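You operate a simulated robot arm through the tools that you are given. There is no shell and no other tool. Be economical: measure what you need, move in short steps, check, and stop when the job is done.

The job below is to be done with a simulated robot arm. You get a single attempt, and the scene is never put back.

Task
Shut the running glue tap, close the vent and wipe the block jig's drips.
Fine: tap first; wipe while wet with the green sponge, damp from the water dish, and put it back. What is to be rubbed or washed off counts as gone when no trace of it is left.

It is judged by the outcome, as a careful person would: the job done as asked, and still so three seconds after it is handed in. It fails if anything else is knocked over, pushed out of place, dropped, spilled or broken.

Robot
A 6-joint arm with a two-finger parallel gripper on a trunk, on a base that drives. Base frame: it is fixed to the floor where the robot stands at the start and does not move with it; the origin is under the middle of the robot, x ahead of it, y to its left, z up; the surface under the hand at the start is at about z = 840. Readings come in mm, rad, newtons and seconds.
Its first joint turns from -2.897 to 2.897 rad. Places, roughly: block drips [600, -600, 900]; blue cam lever [700, 1100, 900]; brown block (9x5x3 cm) [900, -700, 900]; cream block (9x5x3 cm) [700, -600, 900]; glue tap [800, -200, 1100]; green cam lever [700, 100, 900]; red cam lever [700, 1500, 900]; vent knob [800, -200, 1200]; water dish [900, -800, 900]; white cam lever [700, -700, 900]; yellow cam lever [700, 300, 900]. Payload 3.43 kg.
Tool frame: the origin (TCP) lies between the finger pads and is the grasp point; the fingertips stand 34 mm ahead of it; z points along the fingers, y is the line along which they close. Largest opening 128 mm; finger width 24, thickness 12; the body of the gripper, 48 by 130 mm, starts 96 mm behind the TCP.
Orientation is that of the tool frame in the base frame, as a unit quaternion [x, y, z, w]. With the fingers straight down and closing along the base's y, the tool's x points along the base's -x, its y along +y and its z along -z.

Tools
- The arm moves only by the tool step_arm. Its argument "deltas" is a list of rows, each a list of 7 numbers: the turn, a rotation vector about the base's x, y, z in units of 8 degrees (1.0 is 8 degrees), then the shift along the base's x, y, z in units of 40 mm (1.0 is 40 mm), then the opening, from 0 (shut) to 1 (fully open). In form: [[ax, ay, az, tx, ty, tz, fingers], ...]. A call has 1 to 8 rows; each row shifts and turns the commanded pose from where the row before left it. A call with a number of a shift or a turn outside -1 to 1 is refused whole. A row lasts 0.2 s, in which the tool goes at most 50 mm and 0.15 rad; a call with a longer step from one row to the next is refused whole, and so is a gripper value outside its range. Where a pose cannot be reached the arm comes as near as it can. A force on the tool above 90 N (or 10 N above the force at the start of the call, whichever is more), or a blocked arm, ends the call early, and 0.2 s more pass. Each finger travels about 153 mm/s and halts on what it meets, pressing with about 27 N; the grip force reading is that of the motor and also rises with nothing between the fingers. The clock runs only during rows and for 0.2 s after the last one: add rows that do not move to give the fingers time. The reply holds the time, the measured pose of the TCP, the force on the tool along the base axes, the opening and the grip force, in the units named above and with some noise, with the torque about the TCP (base axes, N m) and any sound that the robot's microphone picked up, and new pictures: "show" is both (left out), scene, wrist or none.
- Cameras (640 x 400 px; columns grow to the right, rows downward): "scene" is now at [157.8, 190.3, 1241.9]; the picture's right is [-0.39, -0.92, -0.00], its down [-0.28, 0.12, -0.95] and it looks along [0.88, -0.37, -0.30] (base axes); focal length 214 px, centre (320, 200). "wrist" rides on the gripper at [76, -11, -160] in the tool frame; the picture's right is [0.15, 0.99, 0.00], its down [-0.88, 0.13, -0.46] and it looks along [-0.45, 0.07, 0.89] (tool axes); focal length 234 px, centre (320, 200). There is no depth. A picture from a camera that has moved, and an enlarged one, comes with that camera's place and axes in the base frame and with its lens. The place of the scene camera against the robot may be out by one fixed shift of up to 25 mm in any direction.
- drive_base(legs): drives the robot by 1 to 6 legs, each [ahead, left, turn to the left] in mm, mm and rad, along the robot's own axes; the way and the turn of a leg run together, so that a leg with both is an arc; at most 1500 mm and 3.142 rad a leg. The arm and the cameras ride along, it lands a little off, and it stops where it bumps. It gives what a move gives, and a new picture of the scene camera.
- turn_head(pan, tilt): turns the head with the scene camera to pan (to the left, within 2.496 rad either way) and tilt (down, from -0.506 to 1.204), counted from straight ahead of the robot. It gives what a move gives, and a new picture of the scene camera.
- zoom(camera, box): a new picture of the part [left, top, right, bottom] of that camera's present view, enlarged. No time passes.
- finish_job(): hands the job in; it is judged then, once.

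Go step by step. Nothing tells you exact positions but the pictures and the camera data: compare them with the known pose of the tool, close in by small moves and look again before you grip or let go. The budget is 120 turns and 260 pictures, counting those below and the enlarged ones. Unless the task says otherwise, let go and move clear before handing in, and close with one line.

The tools are called after "Emit:" as name(argument=value, ...) on one line, values as JSON. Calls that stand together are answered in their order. step_arm: Moves the arm, as the interface text tells. Its arguments: {"type":"object","properties":{"deltas":{"type":"array"},"show":{"type":"string","enum":["both","scene","wrist","none"]}},"required":["deltas"]} The other tools are called the same way: drive_base (legs) drives the base; turn_head (pan, tilt) turns the head that bears the scene camera; zoom (camera, box) takes an enlarged picture of a part of a camera's view; finish_job () hands the job in.

At the start:

```text
time_s: 0.0
tcp_pos: [599.3, -510.7, 998.7]
tcp_rot: [0.0, 1.0, 0.0, 0.0]
contact_force: [0.0, 0.0, 0.7]
torque: [0.02, -0.01, -0.03]
gripper_width: 128.0
grip_force: 0.1
robot x, y, heading: [0.2, -0.6, -0.001]
head pan, tilt: [-0.398, 0.307]
```

scene: 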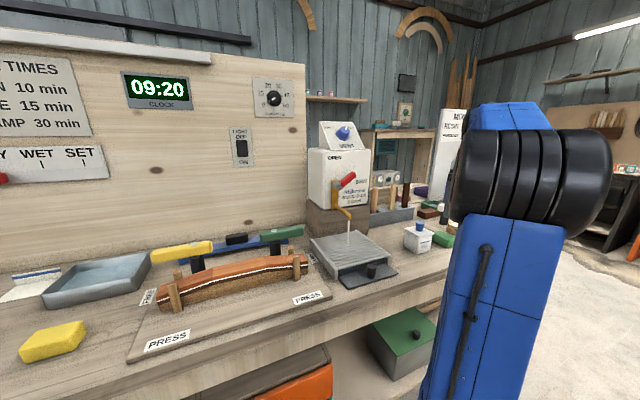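
wrist: 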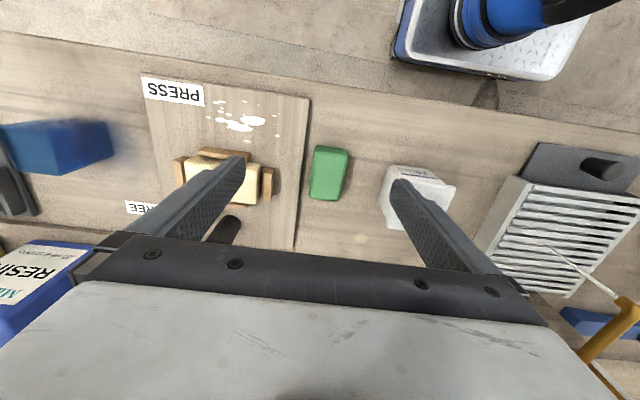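

I see the glue tap with a red lever running onto a grate, and a vent knob (blue) above it. I'll enlarge the pictures first.

Emit:
zoom(camera="scene", box=[280, 100, 460, 290])

Emit:
zoom(camera="wrist", box=[100, 60, 480, 300])

Emit:
zoom(camera="scene", box=[290, 110, 400, 240])

```text
2.11 times, centred on (370, 195) of scene
camera zoom: at [157.8, 190.3, 1241.9], right [-0.39, -0.92, 0.0], down [-0.28, 0.12, -0.95], along [0.88, -0.37, -0.3], focal length 452 px, centre (215, 210)
```

zoom: 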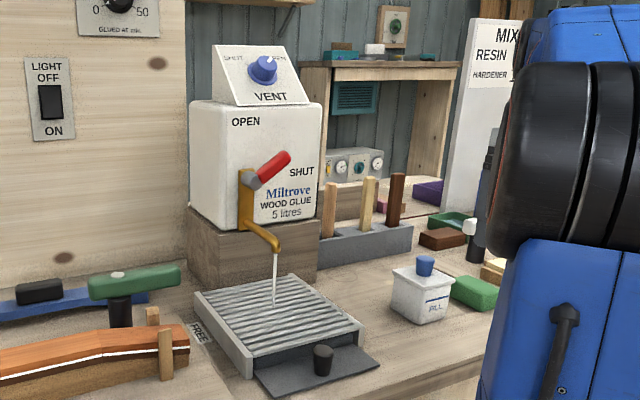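

```text
1.67 times, centred on (290, 180) of wrist
camera zoom: at [525.9, -522.1, 1157.1], right [-0.15, 0.99, 0.0], down [0.88, 0.13, 0.46], along [0.45, 0.07, -0.89], focal length 390 px, centre (370, 233)
```

zoom: 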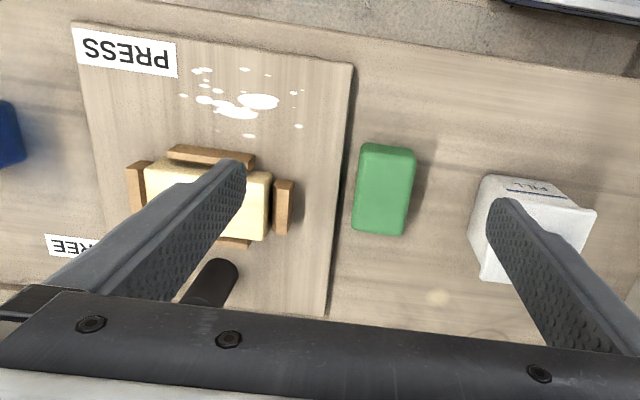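

```text
3.08 times, centred on (345, 175) of scene
camera zoom: at [157.8, 190.3, 1241.9], right [-0.39, -0.92, 0.0], down [-0.28, 0.12, -0.95], along [0.88, -0.37, -0.3], focal length 660 px, centre (243, 277)
```

zoom: 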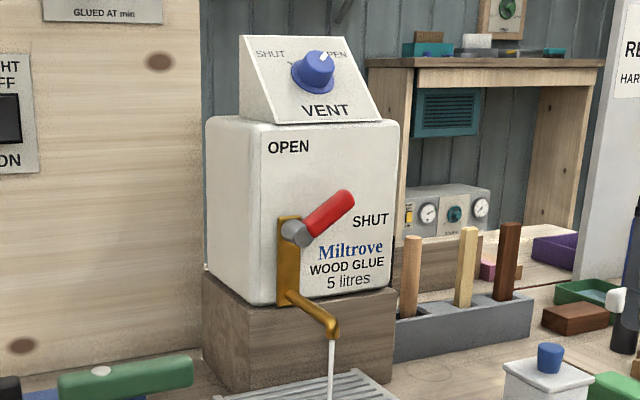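

The lever (red) points up-right towards between OPEN and SHUT; the vent pointer is at OPEN. I'll bring the arm up in front of the tap with the tool pointing ahead, to triangulate with the wrist camera.

Emit:
step_arm(deltas=[[0, -1, 0, -0.2, 0.7, 0.4, 0], [0, -1, 0, -0.2, 0.7, 0.4, 0], [0, -1, 0, -0.2, 0.7, 0.4, 0], [0, -1, 0, -0.2, 0.7, 0.4, 0], [0, -1, 0, -0.2, 0.7, 0.4, 0], [0, -1, 0, -0.2, 0.7, 0.2, 0], [0, -1, 0, -0.2, 0.7, 0.2, 0], [0, -1, 0, -0.2, 0.7, 0.2, 0]], show="none")

Emit:
step_arm(deltas=[[0, -1, 0, 0, 0.6, 0, 0], [0, -1, 0, 0, 0.6, 0, 0], [0, -1, 0, 0, 0.6, 0, 0], [0, -0.25, 0, 0, 0, 0, 0], [0, 0, 0, 0, 0, 0, 0]])

```text
time_s: 1.8
tcp_pos: [536.9, -286.6, 1103.7]
tcp_rot: [0.0, 0.848, 0.0, 0.53]
contact_force: [-0.2, -1.0, 0.4]
torque: [0.01, 0.0, 0.03]
gripper_width: 0.1
grip_force: 27.1
robot x, y, heading: [-0.1, 0.2, -0.009]
head pan, tilt: [-0.398, 0.307]
```

```text
time_s: 3.0
tcp_pos: [534.8, -215.9, 1104.1]
tcp_rot: [0.0, 0.706, -0.001, 0.708]
contact_force: [0.5, 0.0, -0.1]
torque: [0.01, 0.02, -0.06]
gripper_width: 0.0
grip_force: 26.9
robot x, y, heading: [-1.2, -3.5, 0.003]
head pan, tilt: [-0.398, 0.307]
camera scene: at [157.8, 190.5, 1241.9], right [-0.39, -0.92, 0.0], down [-0.28, 0.12, -0.95], along [0.88, -0.37, -0.3], focal length 214 px, centre (320, 200)
camera wrist: at [378.0, -225.9, 1026.0], right [0.0, 0.99, -0.15], down [-0.46, 0.13, 0.88], along [0.89, 0.07, 0.45], focal length 234 px, centre (320, 200)
```

scene: 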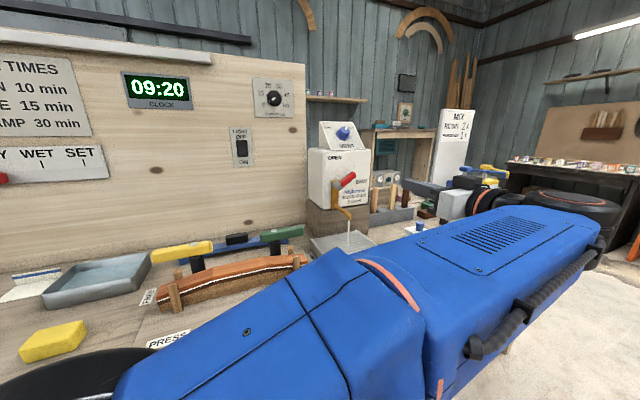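
wrist: 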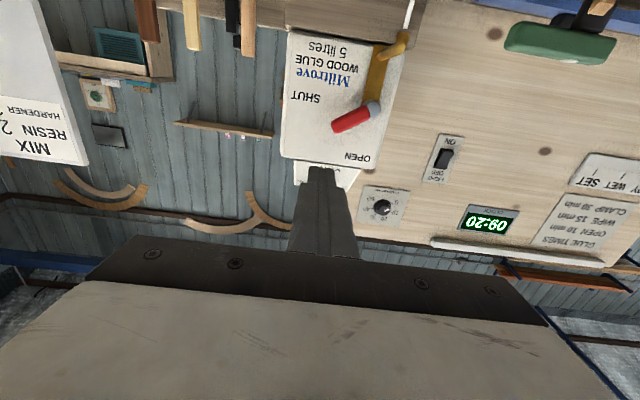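

The tap is in the wrist view (upside down). I enlarge it to triangulate the hub, lever tip and knob.

Emit:
zoom(camera="wrist", box=[270, 20, 430, 200])

Emit:
zoom(camera="scene", box=[300, 110, 400, 210])

```text
2.22 times, centred on (350, 110) of wrist
camera zoom: at [378.0, -225.9, 1026.0], right [0.0, 0.99, -0.15], down [-0.46, 0.13, 0.88], along [0.89, 0.07, 0.45], focal length 520 px, centre (253, 400)
```

zoom: 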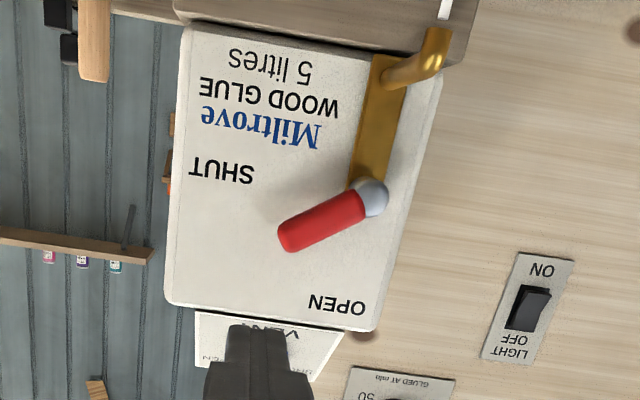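

```text
4.00 times, centred on (350, 160) of scene
camera zoom: at [157.8, 190.5, 1241.9], right [-0.39, -0.92, 0.0], down [-0.28, 0.12, -0.95], along [0.88, -0.37, -0.3], focal length 858 px, centre (200, 360)
```

zoom: 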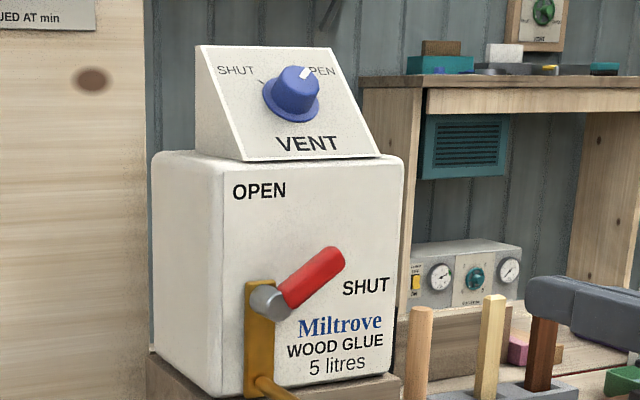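

Hub comes to about (781, -135, 1055), lever pointing ~40° up toward -y; scene camera looks ~18 mm off in z. I take a second wrist view from closer for depth.

Emit:
step_arm(deltas=[[0, 0, 0, 0.7, -0.5, 0.3, 0], [0, 0, 0, 0.7, -0.5, 0.3, 0], [0, 0, 0, 0.7, -0.5, 0.3, 0], [0, 0, 0, 0.5, 0, 0, 0], [0, 0, 0, 0, 0, 0, 0]], show="wrist")

Emit:
zoom(camera="wrist", box=[280, 0, 540, 200])

```text
time_s: 4.2
tcp_pos: [641.8, -273.5, 1139.2]
tcp_rot: [0.002, 0.708, 0.0, 0.706]
contact_force: [-0.2, -0.9, -0.1]
torque: [0.01, 0.02, -0.02]
gripper_width: 0.0
grip_force: 26.8
robot x, y, heading: [0.8, -4.4, -0.002]
head pan, tilt: [-0.398, 0.307]
camera wrist: at [482.8, -286.2, 1060.6], right [0.0, 0.99, -0.14], down [-0.45, 0.13, 0.88], along [0.89, 0.07, 0.45], focal length 234 px, centre (320, 200)
```

wrist: 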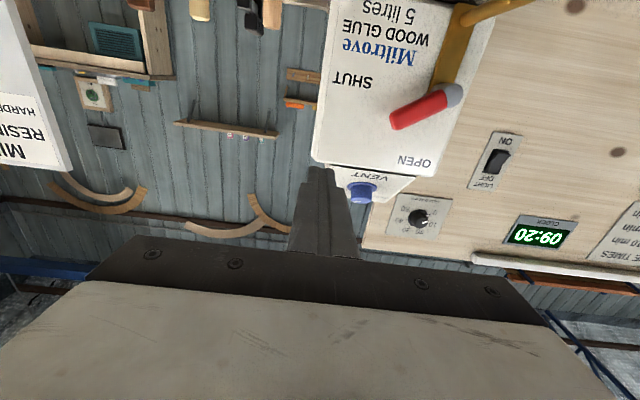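

```text
2.00 times, centred on (410, 100) of wrist
camera zoom: at [482.8, -286.2, 1060.6], right [0.0, 0.99, -0.14], down [-0.45, 0.13, 0.88], along [0.89, 0.07, 0.45], focal length 468 px, centre (140, 400)
```

zoom: 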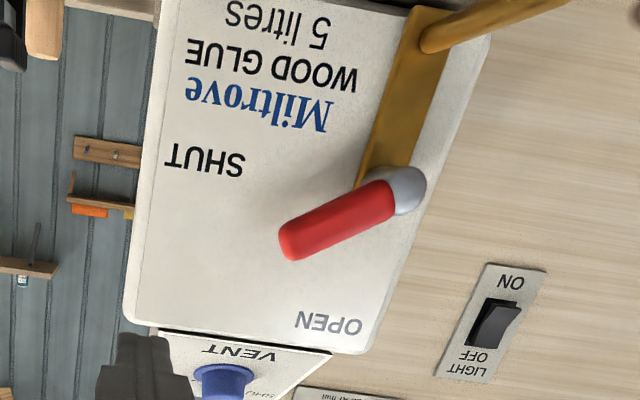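

Two wrist views give hub (762, -139, 1053), lever end about (778, -188, 1093), front face x≈816. I go above the lever end with shut fingers, then press down.

Emit:
step_arm(deltas=[[0, 0, 0, 0, 0.7, 0, 0], [0, 0, 0, 0, 0.7, 0, 0], [0, 0, 0, 0, 0.7, 0, 0], [0, 0, 0, 0.7, 0, 0, 0], [0, 0, 0, 0.7, 0, 0, 0], [0, 0, 0, 0.7, 0, 0, 0], [0, 0, 0, 0.7, 0, 0, 0], [0, 0, 0, 0, 0, 0, 0]])

Emit:
zoom(camera="scene", box=[300, 110, 400, 210])

```text
time_s: 6.0
tcp_pos: [750.6, -189.9, 1138.8]
tcp_rot: [0.001, 0.707, 0.0, 0.707]
contact_force: [0.8, 0.0, 0.5]
torque: [0.0, 0.0, 0.01]
gripper_width: 0.0
grip_force: 27.3
robot x, y, heading: [-0.6, -0.2, -0.002]
head pan, tilt: [-0.398, 0.307]
camera scene: at [157.7, 190.4, 1241.9], right [-0.39, -0.92, 0.0], down [-0.28, 0.12, -0.95], along [0.88, -0.37, -0.3], focal length 214 px, centre (320, 200)
camera wrist: at [593.6, -201.7, 1060.5], right [0.0, 0.99, -0.15], down [-0.46, 0.13, 0.88], along [0.89, 0.07, 0.45], focal length 234 px, centre (320, 200)
```

scene: 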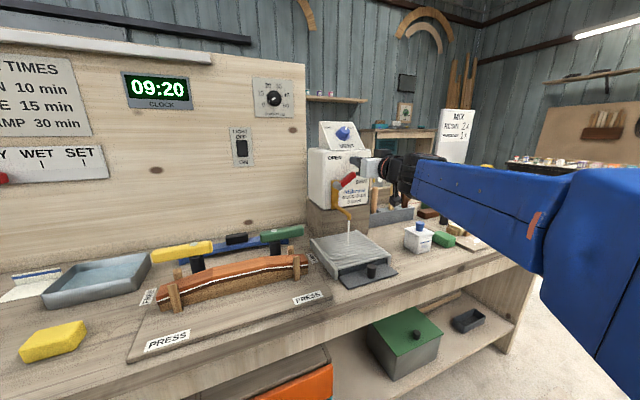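
wrist: 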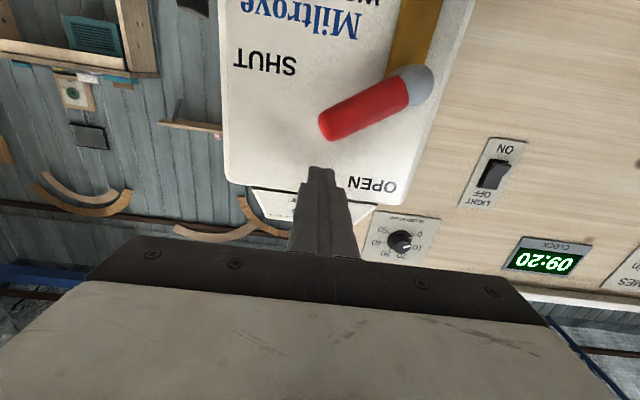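

```text
4.00 times, centred on (350, 160) of scene
camera zoom: at [157.7, 190.4, 1241.9], right [-0.39, -0.92, 0.0], down [-0.28, 0.12, -0.95], along [0.88, -0.37, -0.3], focal length 858 px, centre (200, 360)
```

zoom: 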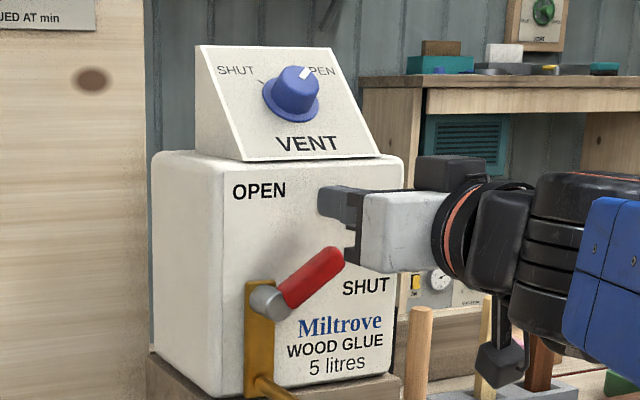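

Positions confirm. A few mm more forward, then press down in small steps.

Emit:
step_arm(deltas=[[0, 0, 0, 0.2, 0, -0.2, 0], [0, 0, 0, 0, 0, -0.3, 0], [0, 0, 0, 0, 0, -0.3, 0], [0, 0, 0, 0, 0, -0.3, 0], [0, 0, 0, 0, 0, -0.2, 0], [0, 0, 0, 0, 0, -0.2, 0], [0, 0, 0, 0, 0, 0, 0]])

Emit:
zoom(camera="scene", box=[300, 140, 400, 240])

```text
time_s: 7.6
tcp_pos: [759.7, -190.6, 1079.4]
tcp_rot: [0.0, 0.706, 0.0, 0.708]
contact_force: [3.8, -2.6, 11.3]
torque: [-0.02, -0.08, -0.02]
gripper_width: 0.0
grip_force: 27.0
robot x, y, heading: [1.0, 1.3, 0.002]
head pan, tilt: [-0.398, 0.307]
camera scene: at [157.6, 190.4, 1242.0], right [-0.39, -0.92, 0.0], down [-0.28, 0.12, -0.95], along [0.88, -0.37, -0.3], focal length 214 px, centre (320, 200)
camera wrist: at [601.8, -202.0, 1002.2], right [0.0, 0.99, -0.15], down [-0.46, 0.13, 0.88], along [0.89, 0.07, 0.45], focal length 234 px, centre (320, 200)
```

scene: 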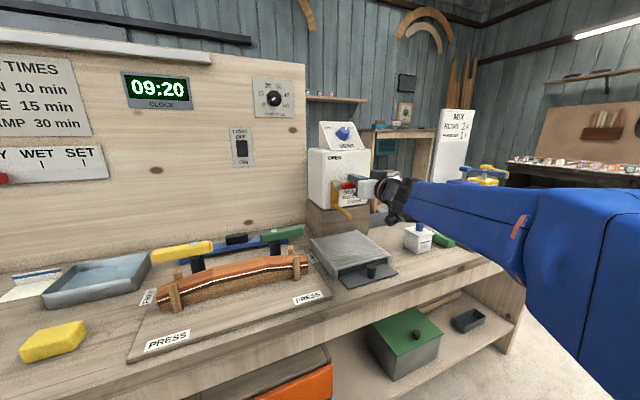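
wrist: 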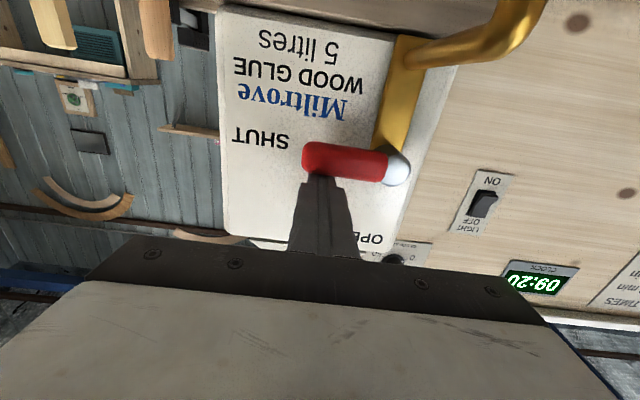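

```text
4.00 times, centred on (350, 190) of scene
camera zoom: at [157.6, 190.4, 1242.0], right [-0.39, -0.92, 0.0], down [-0.28, 0.12, -0.95], along [0.88, -0.37, -0.3], focal length 858 px, centre (200, 240)
```

zoom: 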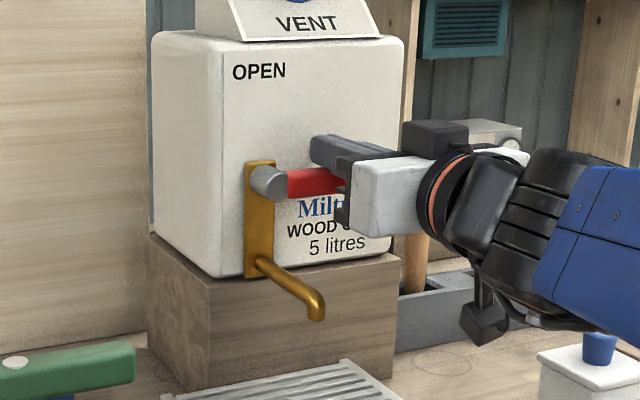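

The stream has stopped. One small extra press to seat it fully, then lift away.

Emit:
step_arm(deltas=[[0, 0, 0, 0, 0, -0.1, 0], [0, 0, 0, 0, 0, -0.07, 0], [0, 0, 0, 0, 0, 0, 0]], show="none")

Emit:
step_arm(deltas=[[0, 0, 0, 0, 0, 0.5, 0], [0, 0, 0, -0.8, 0, 0.5, 0], [0, 0, 0, -0.9, 0, 0.5, 0], [0, 0, 0, -0.9, 0, 0, 0], [0, 0, 0, -0.5, 0, 0, 0]])

Emit:
zoom(camera="scene", box=[300, 110, 400, 210])

Emit:
zoom(camera="wrist", box=[280, 0, 480, 200])

```text
time_s: 8.4
tcp_pos: [757.8, -189.6, 1079.6]
tcp_rot: [-0.001, 0.704, 0.0, 0.71]
contact_force: [13.5, -11.7, 67.0]
torque: [0.0, -0.4, 0.1]
gripper_width: 0.0
grip_force: 27.3
robot x, y, heading: [-2.0, 0.4, -0.0]
head pan, tilt: [-0.398, 0.307]
```

```text
time_s: 9.6
tcp_pos: [640.3, -183.9, 1128.4]
tcp_rot: [-0.012, 0.709, 0.023, 0.704]
contact_force: [-0.3, 0.1, 0.7]
torque: [0.0, 0.01, -0.02]
gripper_width: 0.0
grip_force: 26.9
robot x, y, heading: [-4.5, 1.9, 0.002]
head pan, tilt: [-0.398, 0.307]
camera scene: at [154.5, 183.6, 1243.3], right [-0.4, -0.92, -0.01], down [-0.27, 0.12, -0.95], along [0.88, -0.38, -0.3], focal length 214 px, centre (320, 200)
camera wrist: at [484.5, -200.6, 1050.5], right [-0.05, 0.99, -0.13], down [-0.45, 0.09, 0.89], along [0.89, 0.1, 0.44], focal length 234 px, centre (320, 200)
```

scene: 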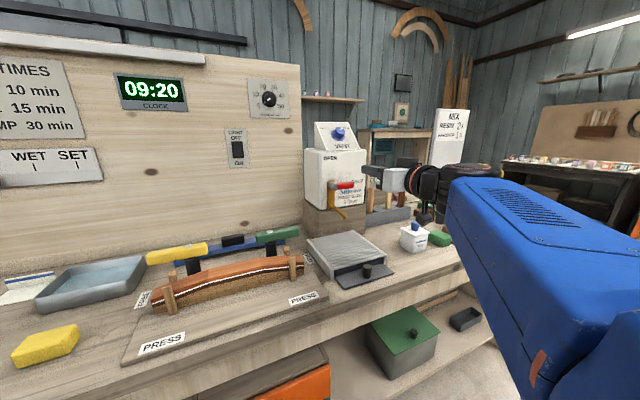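
wrist: 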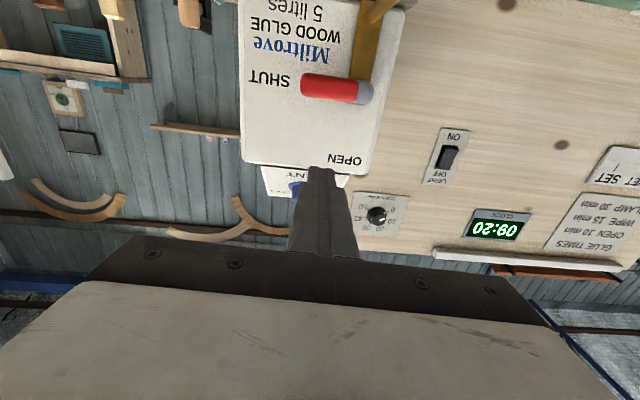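

```text
4.00 times, centred on (350, 160) of scene
camera zoom: at [154.5, 183.6, 1243.3], right [-0.4, -0.92, -0.01], down [-0.27, 0.12, -0.95], along [0.88, -0.38, -0.3], focal length 858 px, centre (200, 360)
```

zoom: 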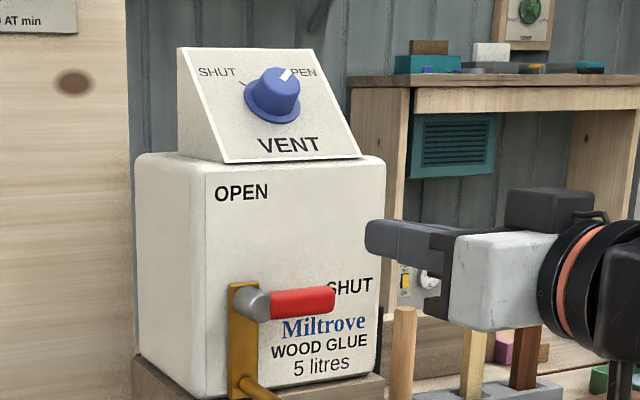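

```text
2.00 times, centred on (380, 100) of wrist
camera zoom: at [484.5, -200.6, 1050.5], right [-0.05, 0.99, -0.13], down [-0.45, 0.09, 0.89], along [0.89, 0.1, 0.44], focal length 468 px, centre (200, 400)
```

zoom: 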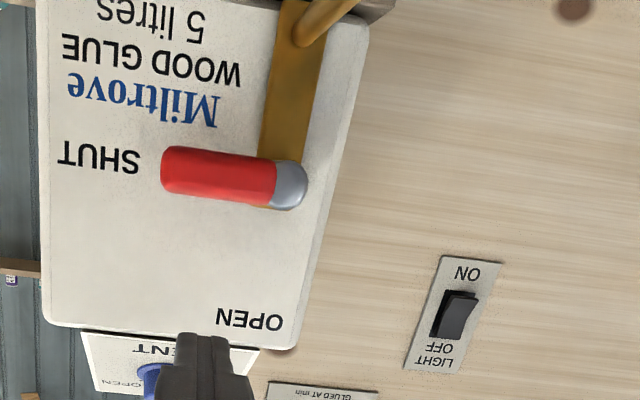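

Tap is shut at the SHUT mark. Next the vent knob: I raise the hand, open the fingers and look at it from two places.

Emit:
step_arm(deltas=[[0, 0, 0, -0.5, -0.5, 0.7, 0.5], [0, 0, 0, -0.5, -0.5, 0.7, 0.5], [0, 0, 0, 0, -0.5, 0.7, 0.5], [0, 0, 0, 0, 0, 0.5, 0.5], [0, 0, 0, 0, 0, 0, 0.5]], show="wrist")

Emit:
zoom(camera="wrist", box=[280, 40, 480, 200])

Emit:
step_arm(deltas=[[0, 0, 0, 0.5, 0.7, 0, 0.5], [0, 0, 0, 0.5, 0.7, 0, 0.5], [0, 0, 0, 0.5, 0.7, 0, 0.5], [0, 0, 0, 0.5, 0.7, 0, 0.5], [0, 0, 0, 0, 0, 0, 0.5]], show="wrist")

Emit:
zoom(camera="wrist", box=[200, 40, 440, 200])

```text
time_s: 10.1
tcp_pos: [632.8, -130.0, 1166.1]
tcp_rot: [-0.081, 0.7, 0.083, 0.704]
contact_force: [0.9, -0.4, -0.3]
torque: [0.05, -0.01, 0.03]
gripper_width: 63.9
grip_force: 0.0
robot x, y, heading: [1.1, -1.2, -0.003]
head pan, tilt: [-0.398, 0.307]
stopped in row 2: the arm was blocked; the commanded pose is now the measured one
camera wrist: at [482.3, -178.0, 1087.4], right [-0.23, 0.96, -0.14], down [-0.48, 0.02, 0.88], along [0.85, 0.27, 0.46], focal length 234 px, centre (320, 200)
```

wrist: 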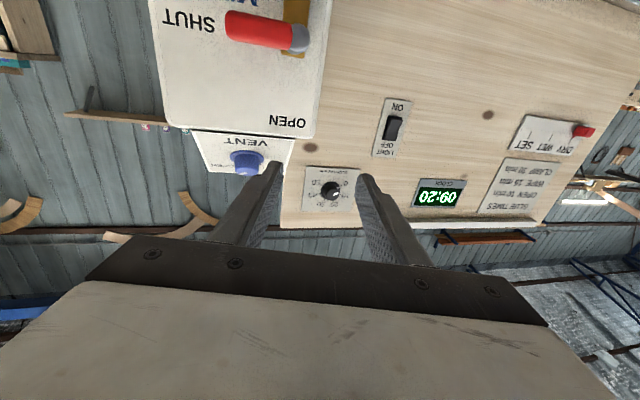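

```text
2.50 times, centred on (380, 120) of wrist
camera zoom: at [482.3, -178.0, 1087.4], right [-0.23, 0.96, -0.14], down [-0.48, 0.02, 0.88], along [0.85, 0.27, 0.46], focal length 585 px, centre (170, 400)
```

zoom: 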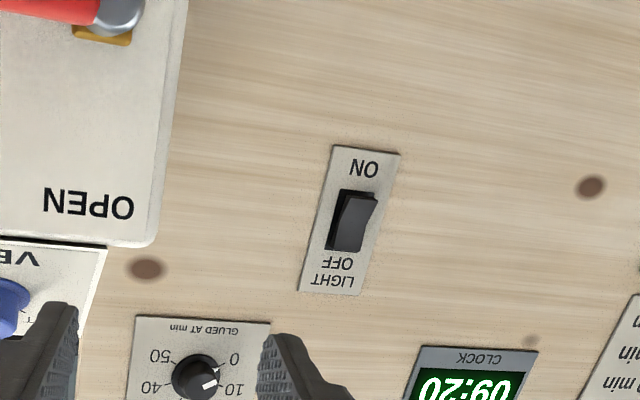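

```text
time_s: 11.3
tcp_pos: [717.1, -18.3, 1163.2]
tcp_rot: [-0.08, 0.703, 0.082, 0.702]
contact_force: [-0.5, 0.2, 0.1]
torque: [0.01, 0.02, -0.01]
gripper_width: 63.8
grip_force: 0.1
robot x, y, heading: [-0.0, 1.6, -0.001]
head pan, tilt: [-0.398, 0.307]
camera wrist: at [565.8, -65.0, 1085.4], right [-0.23, 0.96, -0.15], down [-0.47, 0.02, 0.88], along [0.85, 0.27, 0.45], focal length 234 px, centre (320, 200)
```

wrist: 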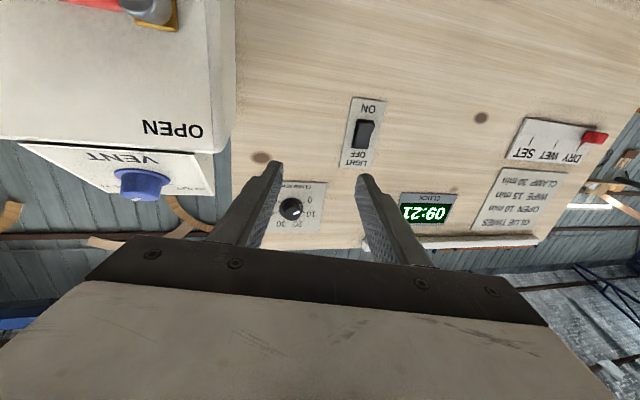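

```text
2.50 times, centred on (320, 120) of wrist
camera zoom: at [565.8, -65.0, 1085.4], right [-0.23, 0.96, -0.15], down [-0.47, 0.02, 0.88], along [0.85, 0.27, 0.45], focal length 585 px, centre (320, 400)
```

zoom: 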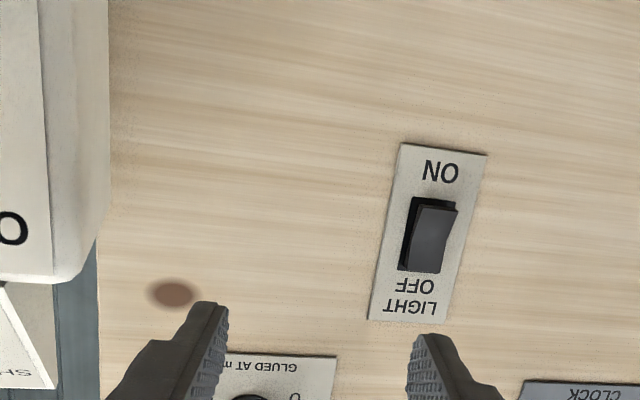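

The arm gets blocked when pulled in too far (self-collision), so I keep it extended. Knob triangulates near (849, -190, 1219); I zoom to refine.

Emit:
zoom(camera="wrist", box=[0, 120, 230, 264])

Emit:
turn_head(pan=-0.398, tilt=0.307)

```text
2.78 times, centred on (115, 192) of wrist
camera zoom: at [565.8, -65.0, 1085.4], right [-0.23, 0.96, -0.15], down [-0.47, 0.02, 0.88], along [0.85, 0.27, 0.45], focal length 650 px, centre (889, 222)
```

zoom: 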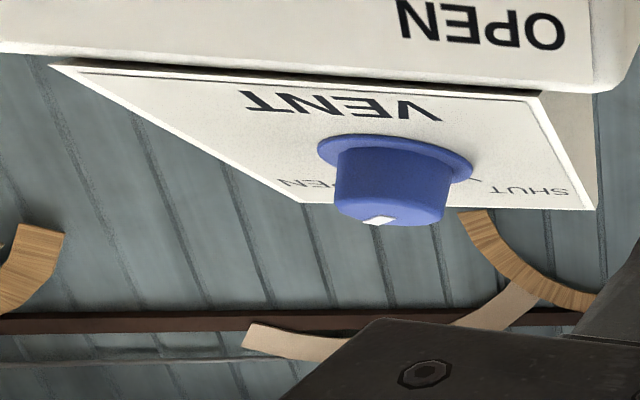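

```text
time_s: 11.9
tcp_pos: [716.5, -18.7, 1164.0]
tcp_rot: [-0.081, 0.702, 0.083, 0.702]
contact_force: [-0.3, -0.4, 0.1]
torque: [0.0, -0.01, 0.01]
gripper_width: 64.0
grip_force: 0.0
robot x, y, heading: [3.6, -3.6, -0.002]
head pan, tilt: [-0.398, 0.307]
camera scene: at [157.9, 190.4, 1241.9], right [-0.39, -0.92, 0.0], down [-0.28, 0.12, -0.95], along [0.88, -0.37, -0.3], focal length 214 px, centre (320, 200)
```

scene: 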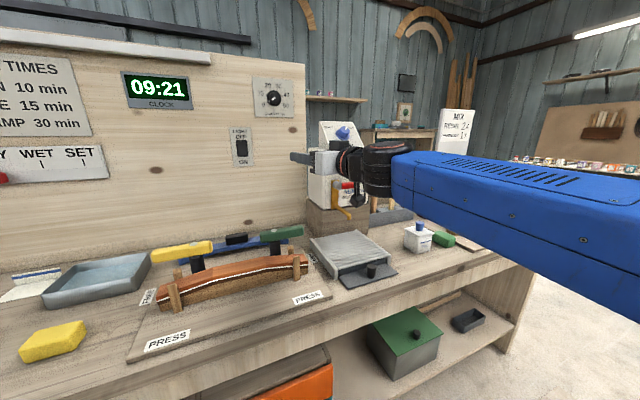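

The knob's axis is tilted 45° up; base centre ≈ (855, -190, 1214), cap about 45 mm wide. I square the tool (13° yaw off after the block), pitch to 45° down and go to a standoff along the axis.

Emit:
step_arm(deltas=[[0, 0, -0.83, 0, 0, 0.85, 0.6], [0, 0, -0.83, 0, 0, 0.85, 0.6], [0, 0.933, 0, 0.22, -0.71, 0.85, 0.6], [0, 0.933, 0, 0.22, -0.71, 0.85, 0.6], [0, 0.933, 0, 0.22, -0.71, 0, 0.6], [0, 0.933, 0, 0.22, -0.71, 0, 0.6], [0, 0.933, 0, 0.22, -0.71, 0, 0.6], [0, 0.933, 0, 0.22, -0.71, 0, 0.6]])

Emit:
zoom(camera="wrist", box=[200, 60, 440, 210])

Emit:
zoom(camera="scene", box=[300, 90, 400, 190])

```text
time_s: 13.7
tcp_pos: [739.7, -84.8, 1305.4]
tcp_rot: [0.042, 0.857, -0.064, 0.509]
contact_force: [-0.1, -0.5, 0.4]
torque: [0.03, -0.01, 0.01]
gripper_width: 76.8
grip_force: 0.0
out of reach, approached as far as the arm can: row 1, 2, 3, 4, 5, 6, 7, 8
robot x, y, heading: [-0.9, -1.9, -0.004]
head pan, tilt: [-0.398, 0.307]
camera scene: at [157.8, 190.4, 1241.9], right [-0.39, -0.92, 0.0], down [-0.28, 0.12, -0.95], along [0.88, -0.37, -0.3], focal length 214 px, centre (320, 200)
camera wrist: at [565.9, -70.6, 1311.5], right [0.07, 0.98, -0.2], down [0.05, 0.19, 0.98], along [1.0, -0.08, -0.03], focal length 234 px, centre (320, 200)
```

scene: 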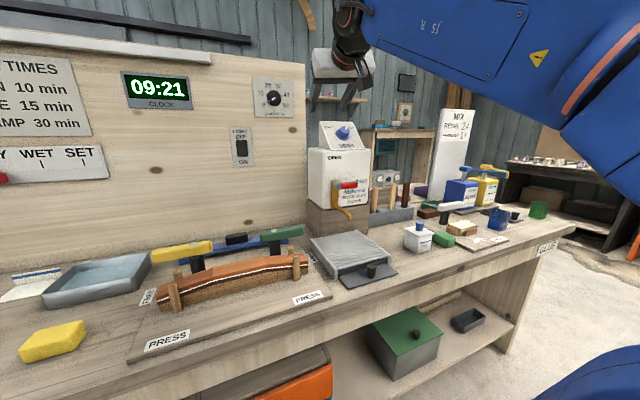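
wrist: 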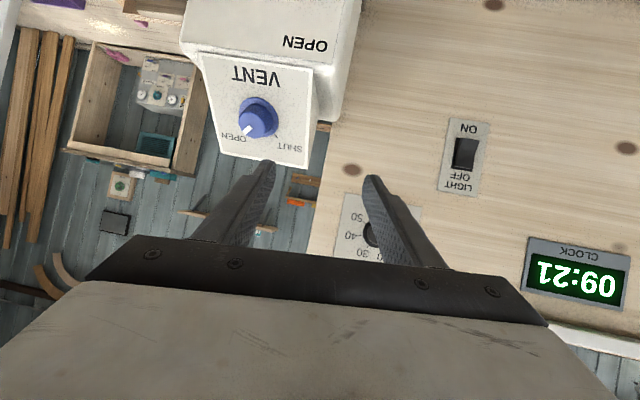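

```text
2.67 times, centred on (320, 135) of wrist
camera zoom: at [565.9, -70.6, 1311.5], right [0.07, 0.98, -0.2], down [0.05, 0.19, 0.98], along [1.0, -0.08, -0.03], focal length 624 px, centre (320, 373)
```

zoom: 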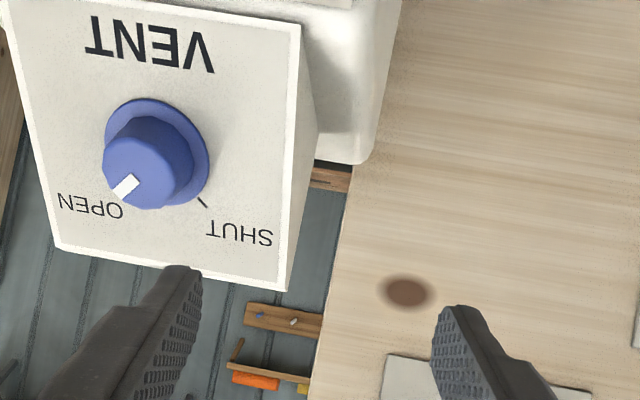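

```text
4.00 times, centred on (350, 140) of scene
camera zoom: at [157.8, 190.4, 1241.9], right [-0.39, -0.92, 0.0], down [-0.28, 0.12, -0.95], along [0.88, -0.37, -0.3], focal length 858 px, centre (200, 440)
```

zoom: 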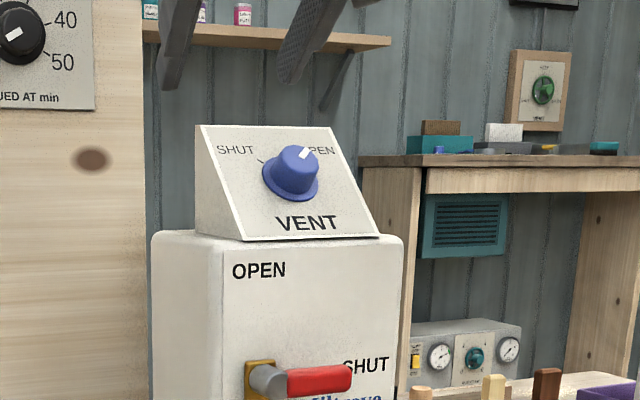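

The knob location is confirmed at (855, -190, 1214). The arm is cramped here, so I back the robot off 200 mm to give it room.

Emit:
drive_base(legs=[[-200, 0, 0]])

```text
time_s: 15.3
tcp_pos: [542.2, -84.2, 1304.0]
tcp_rot: [0.042, 0.858, -0.064, 0.508]
contact_force: [-0.4, 0.6, 0.6]
torque: [-0.03, 0.02, 0.04]
gripper_width: 76.8
grip_force: 0.1
robot x, y, heading: [-195.4, -1.6, 0.002]
head pan, tilt: [-0.398, 0.307]
camera scene: at [-40.4, 190.5, 1241.9], right [-0.39, -0.92, 0.0], down [-0.28, 0.12, -0.95], along [0.88, -0.37, -0.3], focal length 214 px, centre (320, 200)
```

scene: 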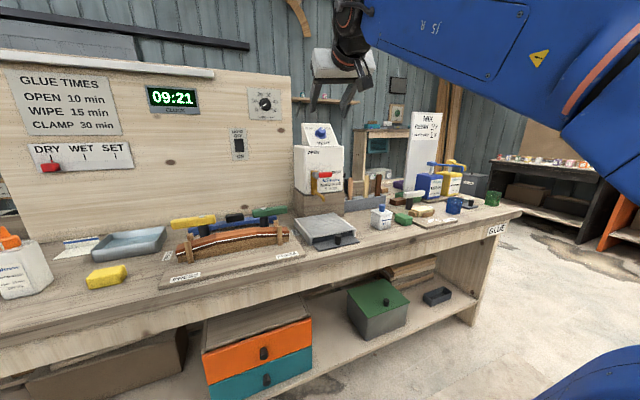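

Emit:
step_arm(deltas=[[0, 0, 0, 0.8, 0, 0, 0.6], [0, 0, 0, 0, 0, 0, 0.6], [0, 0, 0, 0, 0, 0, 0.6]], show="none")

```text
time_s: 16.1
tcp_pos: [574.7, -84.9, 1302.4]
tcp_rot: [0.044, 0.857, -0.066, 0.51]
contact_force: [-0.6, -0.1, 0.6]
torque: [-0.01, 0.01, 0.01]
gripper_width: 76.9
grip_force: 0.1
robot x, y, heading: [-200.7, -0.4, 0.001]
head pan, tilt: [-0.398, 0.307]
```

Emit:
step_arm(deltas=[[0.209, 0.68, 0.31, 0.81, -0.44, 0, 0.6], [0.209, 0.68, 0.31, 0.81, -0.44, 0, 0.6], [0.209, 0.68, 0.31, 0.81, -0.44, 0, 0.6], [0, 0, 0, 0.81, -0.44, 0, 0.6], [0, 0, 0, 0.81, -0.44, 0, 0.6], [0, 0, 0, 0.81, -0.44, 0, 0.6], [0, 0, 0, 0, 0, 0, 0.6]])

Emit:
zoom(camera="wrist", box=[220, 60, 420, 200])

```text
time_s: 17.7
tcp_pos: [732.8, -28.0, 1279.7]
tcp_rot: [0.002, 0.911, -0.082, 0.404]
contact_force: [-0.6, 0.6, -0.2]
torque: [-0.02, -0.01, 0.02]
gripper_width: 76.6
grip_force: 0.1
out of reach, approached as far as the arm can: row 1, 2, 3, 4, 5, 6
robot x, y, heading: [-198.8, -1.9, 0.0]
head pan, tilt: [-0.398, 0.307]
camera scene: at [-40.4, 190.5, 1241.9], right [-0.39, -0.92, 0.0], down [-0.28, 0.12, -0.95], along [0.88, -0.37, -0.3], focal length 214 px, centre (320, 200)
camera wrist: at [565.9, -20.9, 1329.8], right [-0.03, 0.97, -0.25], down [0.27, 0.25, 0.93], along [0.96, -0.04, -0.27], focal length 234 px, centre (320, 200)
```

scene: 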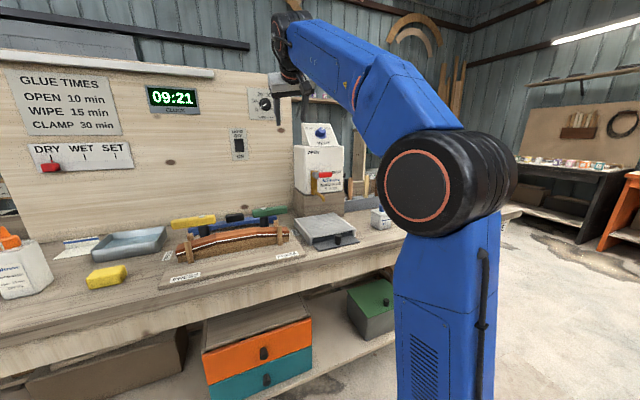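
wrist: 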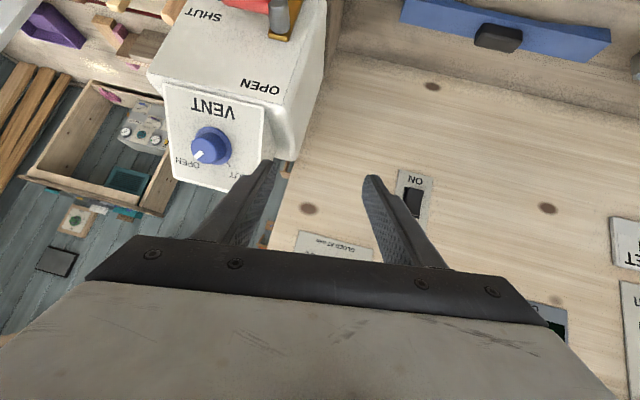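

```text
2.86 times, centred on (320, 130) of wrist
camera zoom: at [565.9, -20.9, 1329.8], right [-0.03, 0.97, -0.25], down [0.27, 0.25, 0.93], along [0.96, -0.04, -0.27], focal length 669 px, centre (320, 400)
```

zoom: 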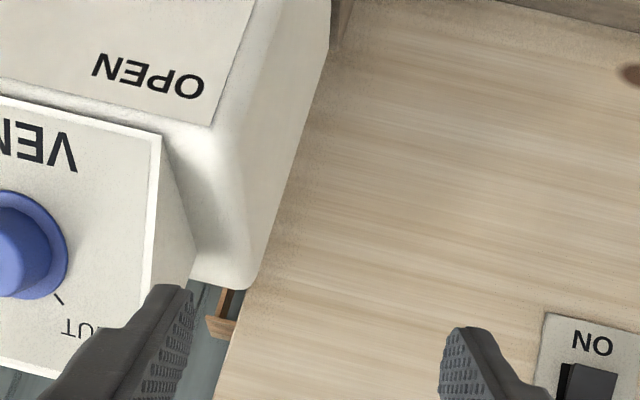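

The approach is hitting an arm limit. I'll unwind back to a plain tool-down pose and see whether the arm follows properly again.

Emit:
step_arm(deltas=[[0.173, 0.853, 0.004, -0.65, -0.4, -0.46, 0.6], [0.173, 0.853, 0.004, -0.65, -0.6, -0.46, 0.6], [0.173, 0.853, 0.004, -0.65, -0.6, -0.46, 0.6], [0.173, 0.853, 0.004, -0.65, -0.6, -0.46, 0.6], [0.173, 0.853, 0.004, -0.65, -0.6, -0.46, 0.6], [0.173, 0.853, 0.004, -0.65, -0.6, -0.46, 0.6], [0.173, 0.853, 0.004, -0.65, -0.6, -0.46, 0.6], [0, 0, 0, 0, 0, 0, 0.6]], show="scene")

```text
time_s: 19.5
tcp_pos: [516.8, -20.1, 1145.5]
tcp_rot: [-0.01, 0.991, -0.131, 0.016]
contact_force: [-0.6, -0.5, -1.0]
torque: [0.01, -0.01, 0.0]
gripper_width: 76.7
grip_force: 0.1
out of reach, approached as far as the arm can: row 1, 2, 3, 4, 5, 6, 7
robot x, y, heading: [-198.5, -2.1, 0.003]
head pan, tilt: [-0.398, 0.307]
camera scene: at [-40.4, 190.5, 1241.9], right [-0.39, -0.92, 0.0], down [-0.28, 0.12, -0.95], along [0.88, -0.37, -0.3], focal length 214 px, centre (320, 200)
```

scene: 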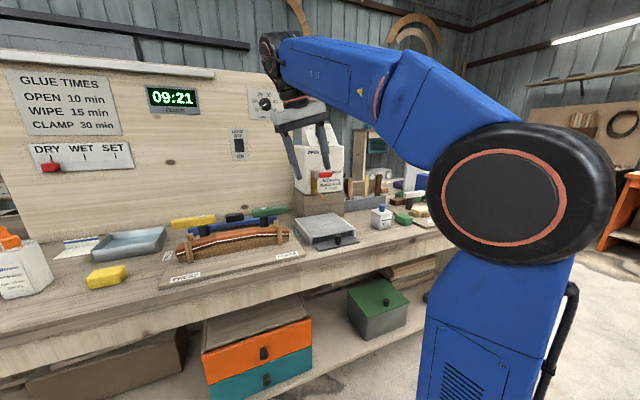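

The arm seems to be at a joint limit toward the right side. I drive the robot sideways so the knob lies a bit to its left instead.

Emit:
drive_base(legs=[[0, -280, 0]])

Emit:
step_arm(deltas=[[0, 0, 0, 0, 0.5, 0, 0.6], [0, 0, 0, 0, 0.5, 0, 0.6], [0, 0, 0, 0, 0, 0, 0.6]], show="scene")

```text
time_s: 21.4
tcp_pos: [517.9, -309.0, 1146.6]
tcp_rot: [-0.008, 0.991, -0.129, 0.016]
contact_force: [0.5, 0.4, 0.1]
torque: [-0.02, -0.02, -0.05]
gripper_width: 76.8
grip_force: 0.0
robot x, y, heading: [-191.9, -286.9, -0.002]
head pan, tilt: [-0.398, 0.307]
camera scene: at [-40.0, -95.5, 1241.9], right [-0.39, -0.92, 0.0], down [-0.28, 0.12, -0.95], along [0.88, -0.37, -0.3], focal length 214 px, centre (320, 200)
```

scene: 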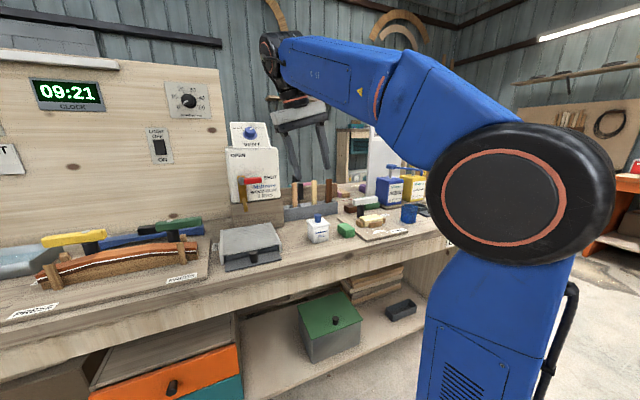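

```text
time_s: 22.2
tcp_pos: [518.1, -268.7, 1148.1]
tcp_rot: [-0.008, 0.991, -0.13, 0.017]
contact_force: [0.3, 1.3, 0.5]
torque: [0.0, -0.01, 0.0]
gripper_width: 76.8
grip_force: 0.0
robot x, y, heading: [-196.9, -289.2, -0.004]
head pan, tilt: [-0.398, 0.307]
camera scene: at [-40.0, -95.5, 1241.9], right [-0.39, -0.92, 0.0], down [-0.28, 0.12, -0.95], along [0.88, -0.37, -0.3], focal length 214 px, centre (320, 200)
```

scene: 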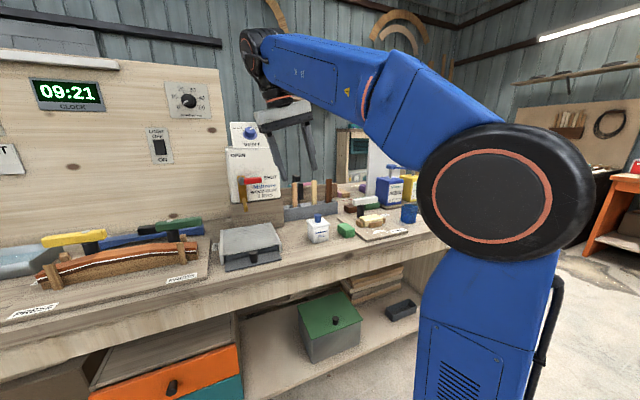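

Moving left works freely. Now orient 45° and approach the standoff at (770, -190, 1299).

Emit:
step_arm(deltas=[[0.302, -0.892, 0.104, 0.7, 0.28, 0.65, 0.65], [0.302, -0.892, 0.104, 0.7, 0.28, 0.65, 0.65], [0.302, -0.892, 0.104, 0.9, 0.28, 0.65, 0.65], [0.302, -0.892, 0.104, 0.9, 0.28, 0.65, 0.65], [0.302, -0.892, 0.104, 0.9, 0.28, 0.6, 0.65], [0.302, -0.892, 0.104, 0.9, 0.28, 0.57, 0.65], [0, 0, 0, 0.9, 0.28, 0, 0.65], [0, 0, 0, 0.4, 0, 0, 0.65]])

Emit:
zoom(camera="wrist", box=[220, 60, 420, 200])

```text
time_s: 24.1
tcp_pos: [756.2, -153.1, 1298.3]
tcp_rot: [0.0, 0.923, -0.004, 0.385]
contact_force: [-0.6, -0.3, 0.8]
torque: [0.04, 0.0, 0.04]
gripper_width: 83.1
grip_force: 0.1
out of reach, approached as far as the arm can: row 3, 4, 5, 6, 7, 8
robot x, y, heading: [-200.5, -285.6, -0.004]
head pan, tilt: [-0.398, 0.307]
camera scene: at [-40.1, -95.5, 1241.9], right [-0.39, -0.92, 0.0], down [-0.28, 0.12, -0.95], along [0.88, -0.37, -0.3], focal length 214 px, centre (320, 200)
camera wrist: at [590.7, -163.2, 1354.0], right [-0.1, 0.99, -0.11], down [0.3, 0.14, 0.95], along [0.95, 0.06, -0.31], focal length 234 px, centre (320, 200)
```

scene: 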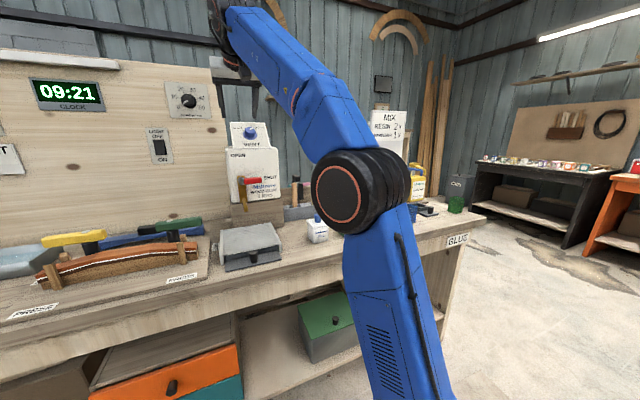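
wrist: 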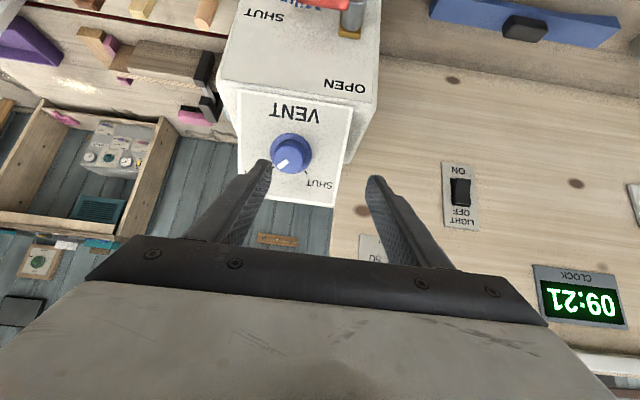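

```text
2.86 times, centred on (320, 130) of wrist
camera zoom: at [590.7, -163.2, 1354.0], right [-0.1, 0.99, -0.11], down [0.3, 0.14, 0.95], along [0.95, 0.06, -0.31], focal length 669 px, centre (320, 400)
```

zoom: 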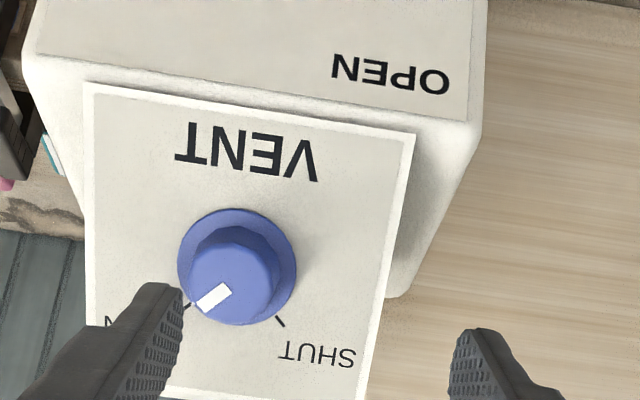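

Orientation is right; only the sideways position is limited (y −153 instead of −190). I drive 200 mm further right and re-approach.

Emit:
drive_base(legs=[[0, -200, 0]])

Emit:
step_arm(deltas=[[0, 0, 0, 0, 0.8, 0, 0.65], [0, 0, 0, 0, 0.8, 0, 0.65], [0, 0, 0, 0, 0.8, 0, 0.65], [0, 0, 0, 0, 0.8, 0, 0.65], [0, 0, 0, 0, 0, 0, 0.65]])

Emit:
zoom(camera="wrist", box=[220, 60, 420, 200])

```text
time_s: 25.7
tcp_pos: [754.9, -358.0, 1297.0]
tcp_rot: [0.002, 0.923, -0.005, 0.385]
contact_force: [-0.1, -0.6, -0.2]
torque: [0.02, 0.01, 0.01]
gripper_width: 83.3
grip_force: 0.0
robot x, y, heading: [-198.6, -490.4, -0.005]
head pan, tilt: [-0.398, 0.307]
camera scene: at [-40.3, -298.0, 1241.9], right [-0.39, -0.92, 0.0], down [-0.28, 0.12, -0.95], along [0.88, -0.37, -0.3], focal length 214 px, centre (320, 200)
```

scene: 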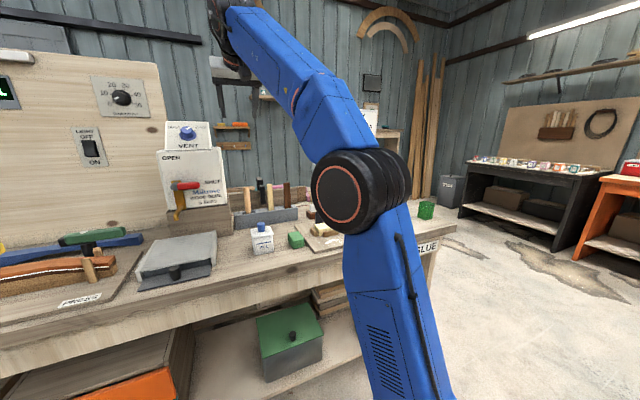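

```text
time_s: 26.9
tcp_pos: [756.5, -230.3, 1295.0]
tcp_rot: [0.001, 0.923, -0.005, 0.384]
contact_force: [0.7, -0.9, -0.5]
torque: [0.01, -0.03, -0.01]
gripper_width: 83.3
grip_force: 0.1
robot x, y, heading: [-199.9, -489.0, -0.003]
head pan, tilt: [-0.398, 0.307]
camera scene: at [-40.3, -297.8, 1241.8], right [-0.39, -0.92, 0.0], down [-0.28, 0.12, -0.95], along [0.88, -0.37, -0.3], focal length 214 px, centre (320, 200)
camera wrist: at [591.7, -238.8, 1352.8], right [-0.09, 0.99, -0.11], down [0.3, 0.14, 0.94], along [0.95, 0.06, -0.31], focal length 234 px, centre (320, 200)
```

scene: 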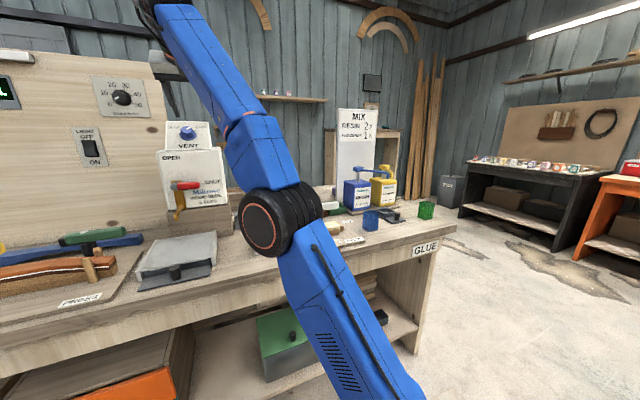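
wrist: 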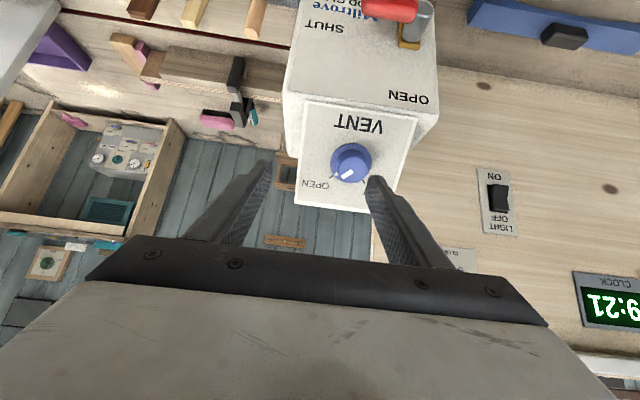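

```text
2.86 times, centred on (320, 130) of wrist
camera zoom: at [591.7, -238.8, 1352.8], right [-0.09, 0.99, -0.11], down [0.3, 0.14, 0.94], along [0.95, 0.06, -0.31], focal length 669 px, centre (320, 400)
```

zoom: 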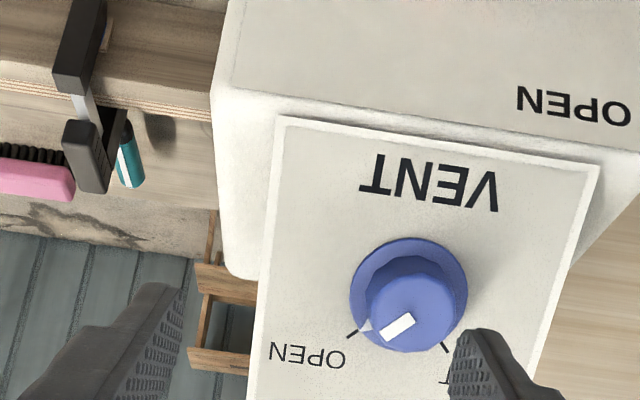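

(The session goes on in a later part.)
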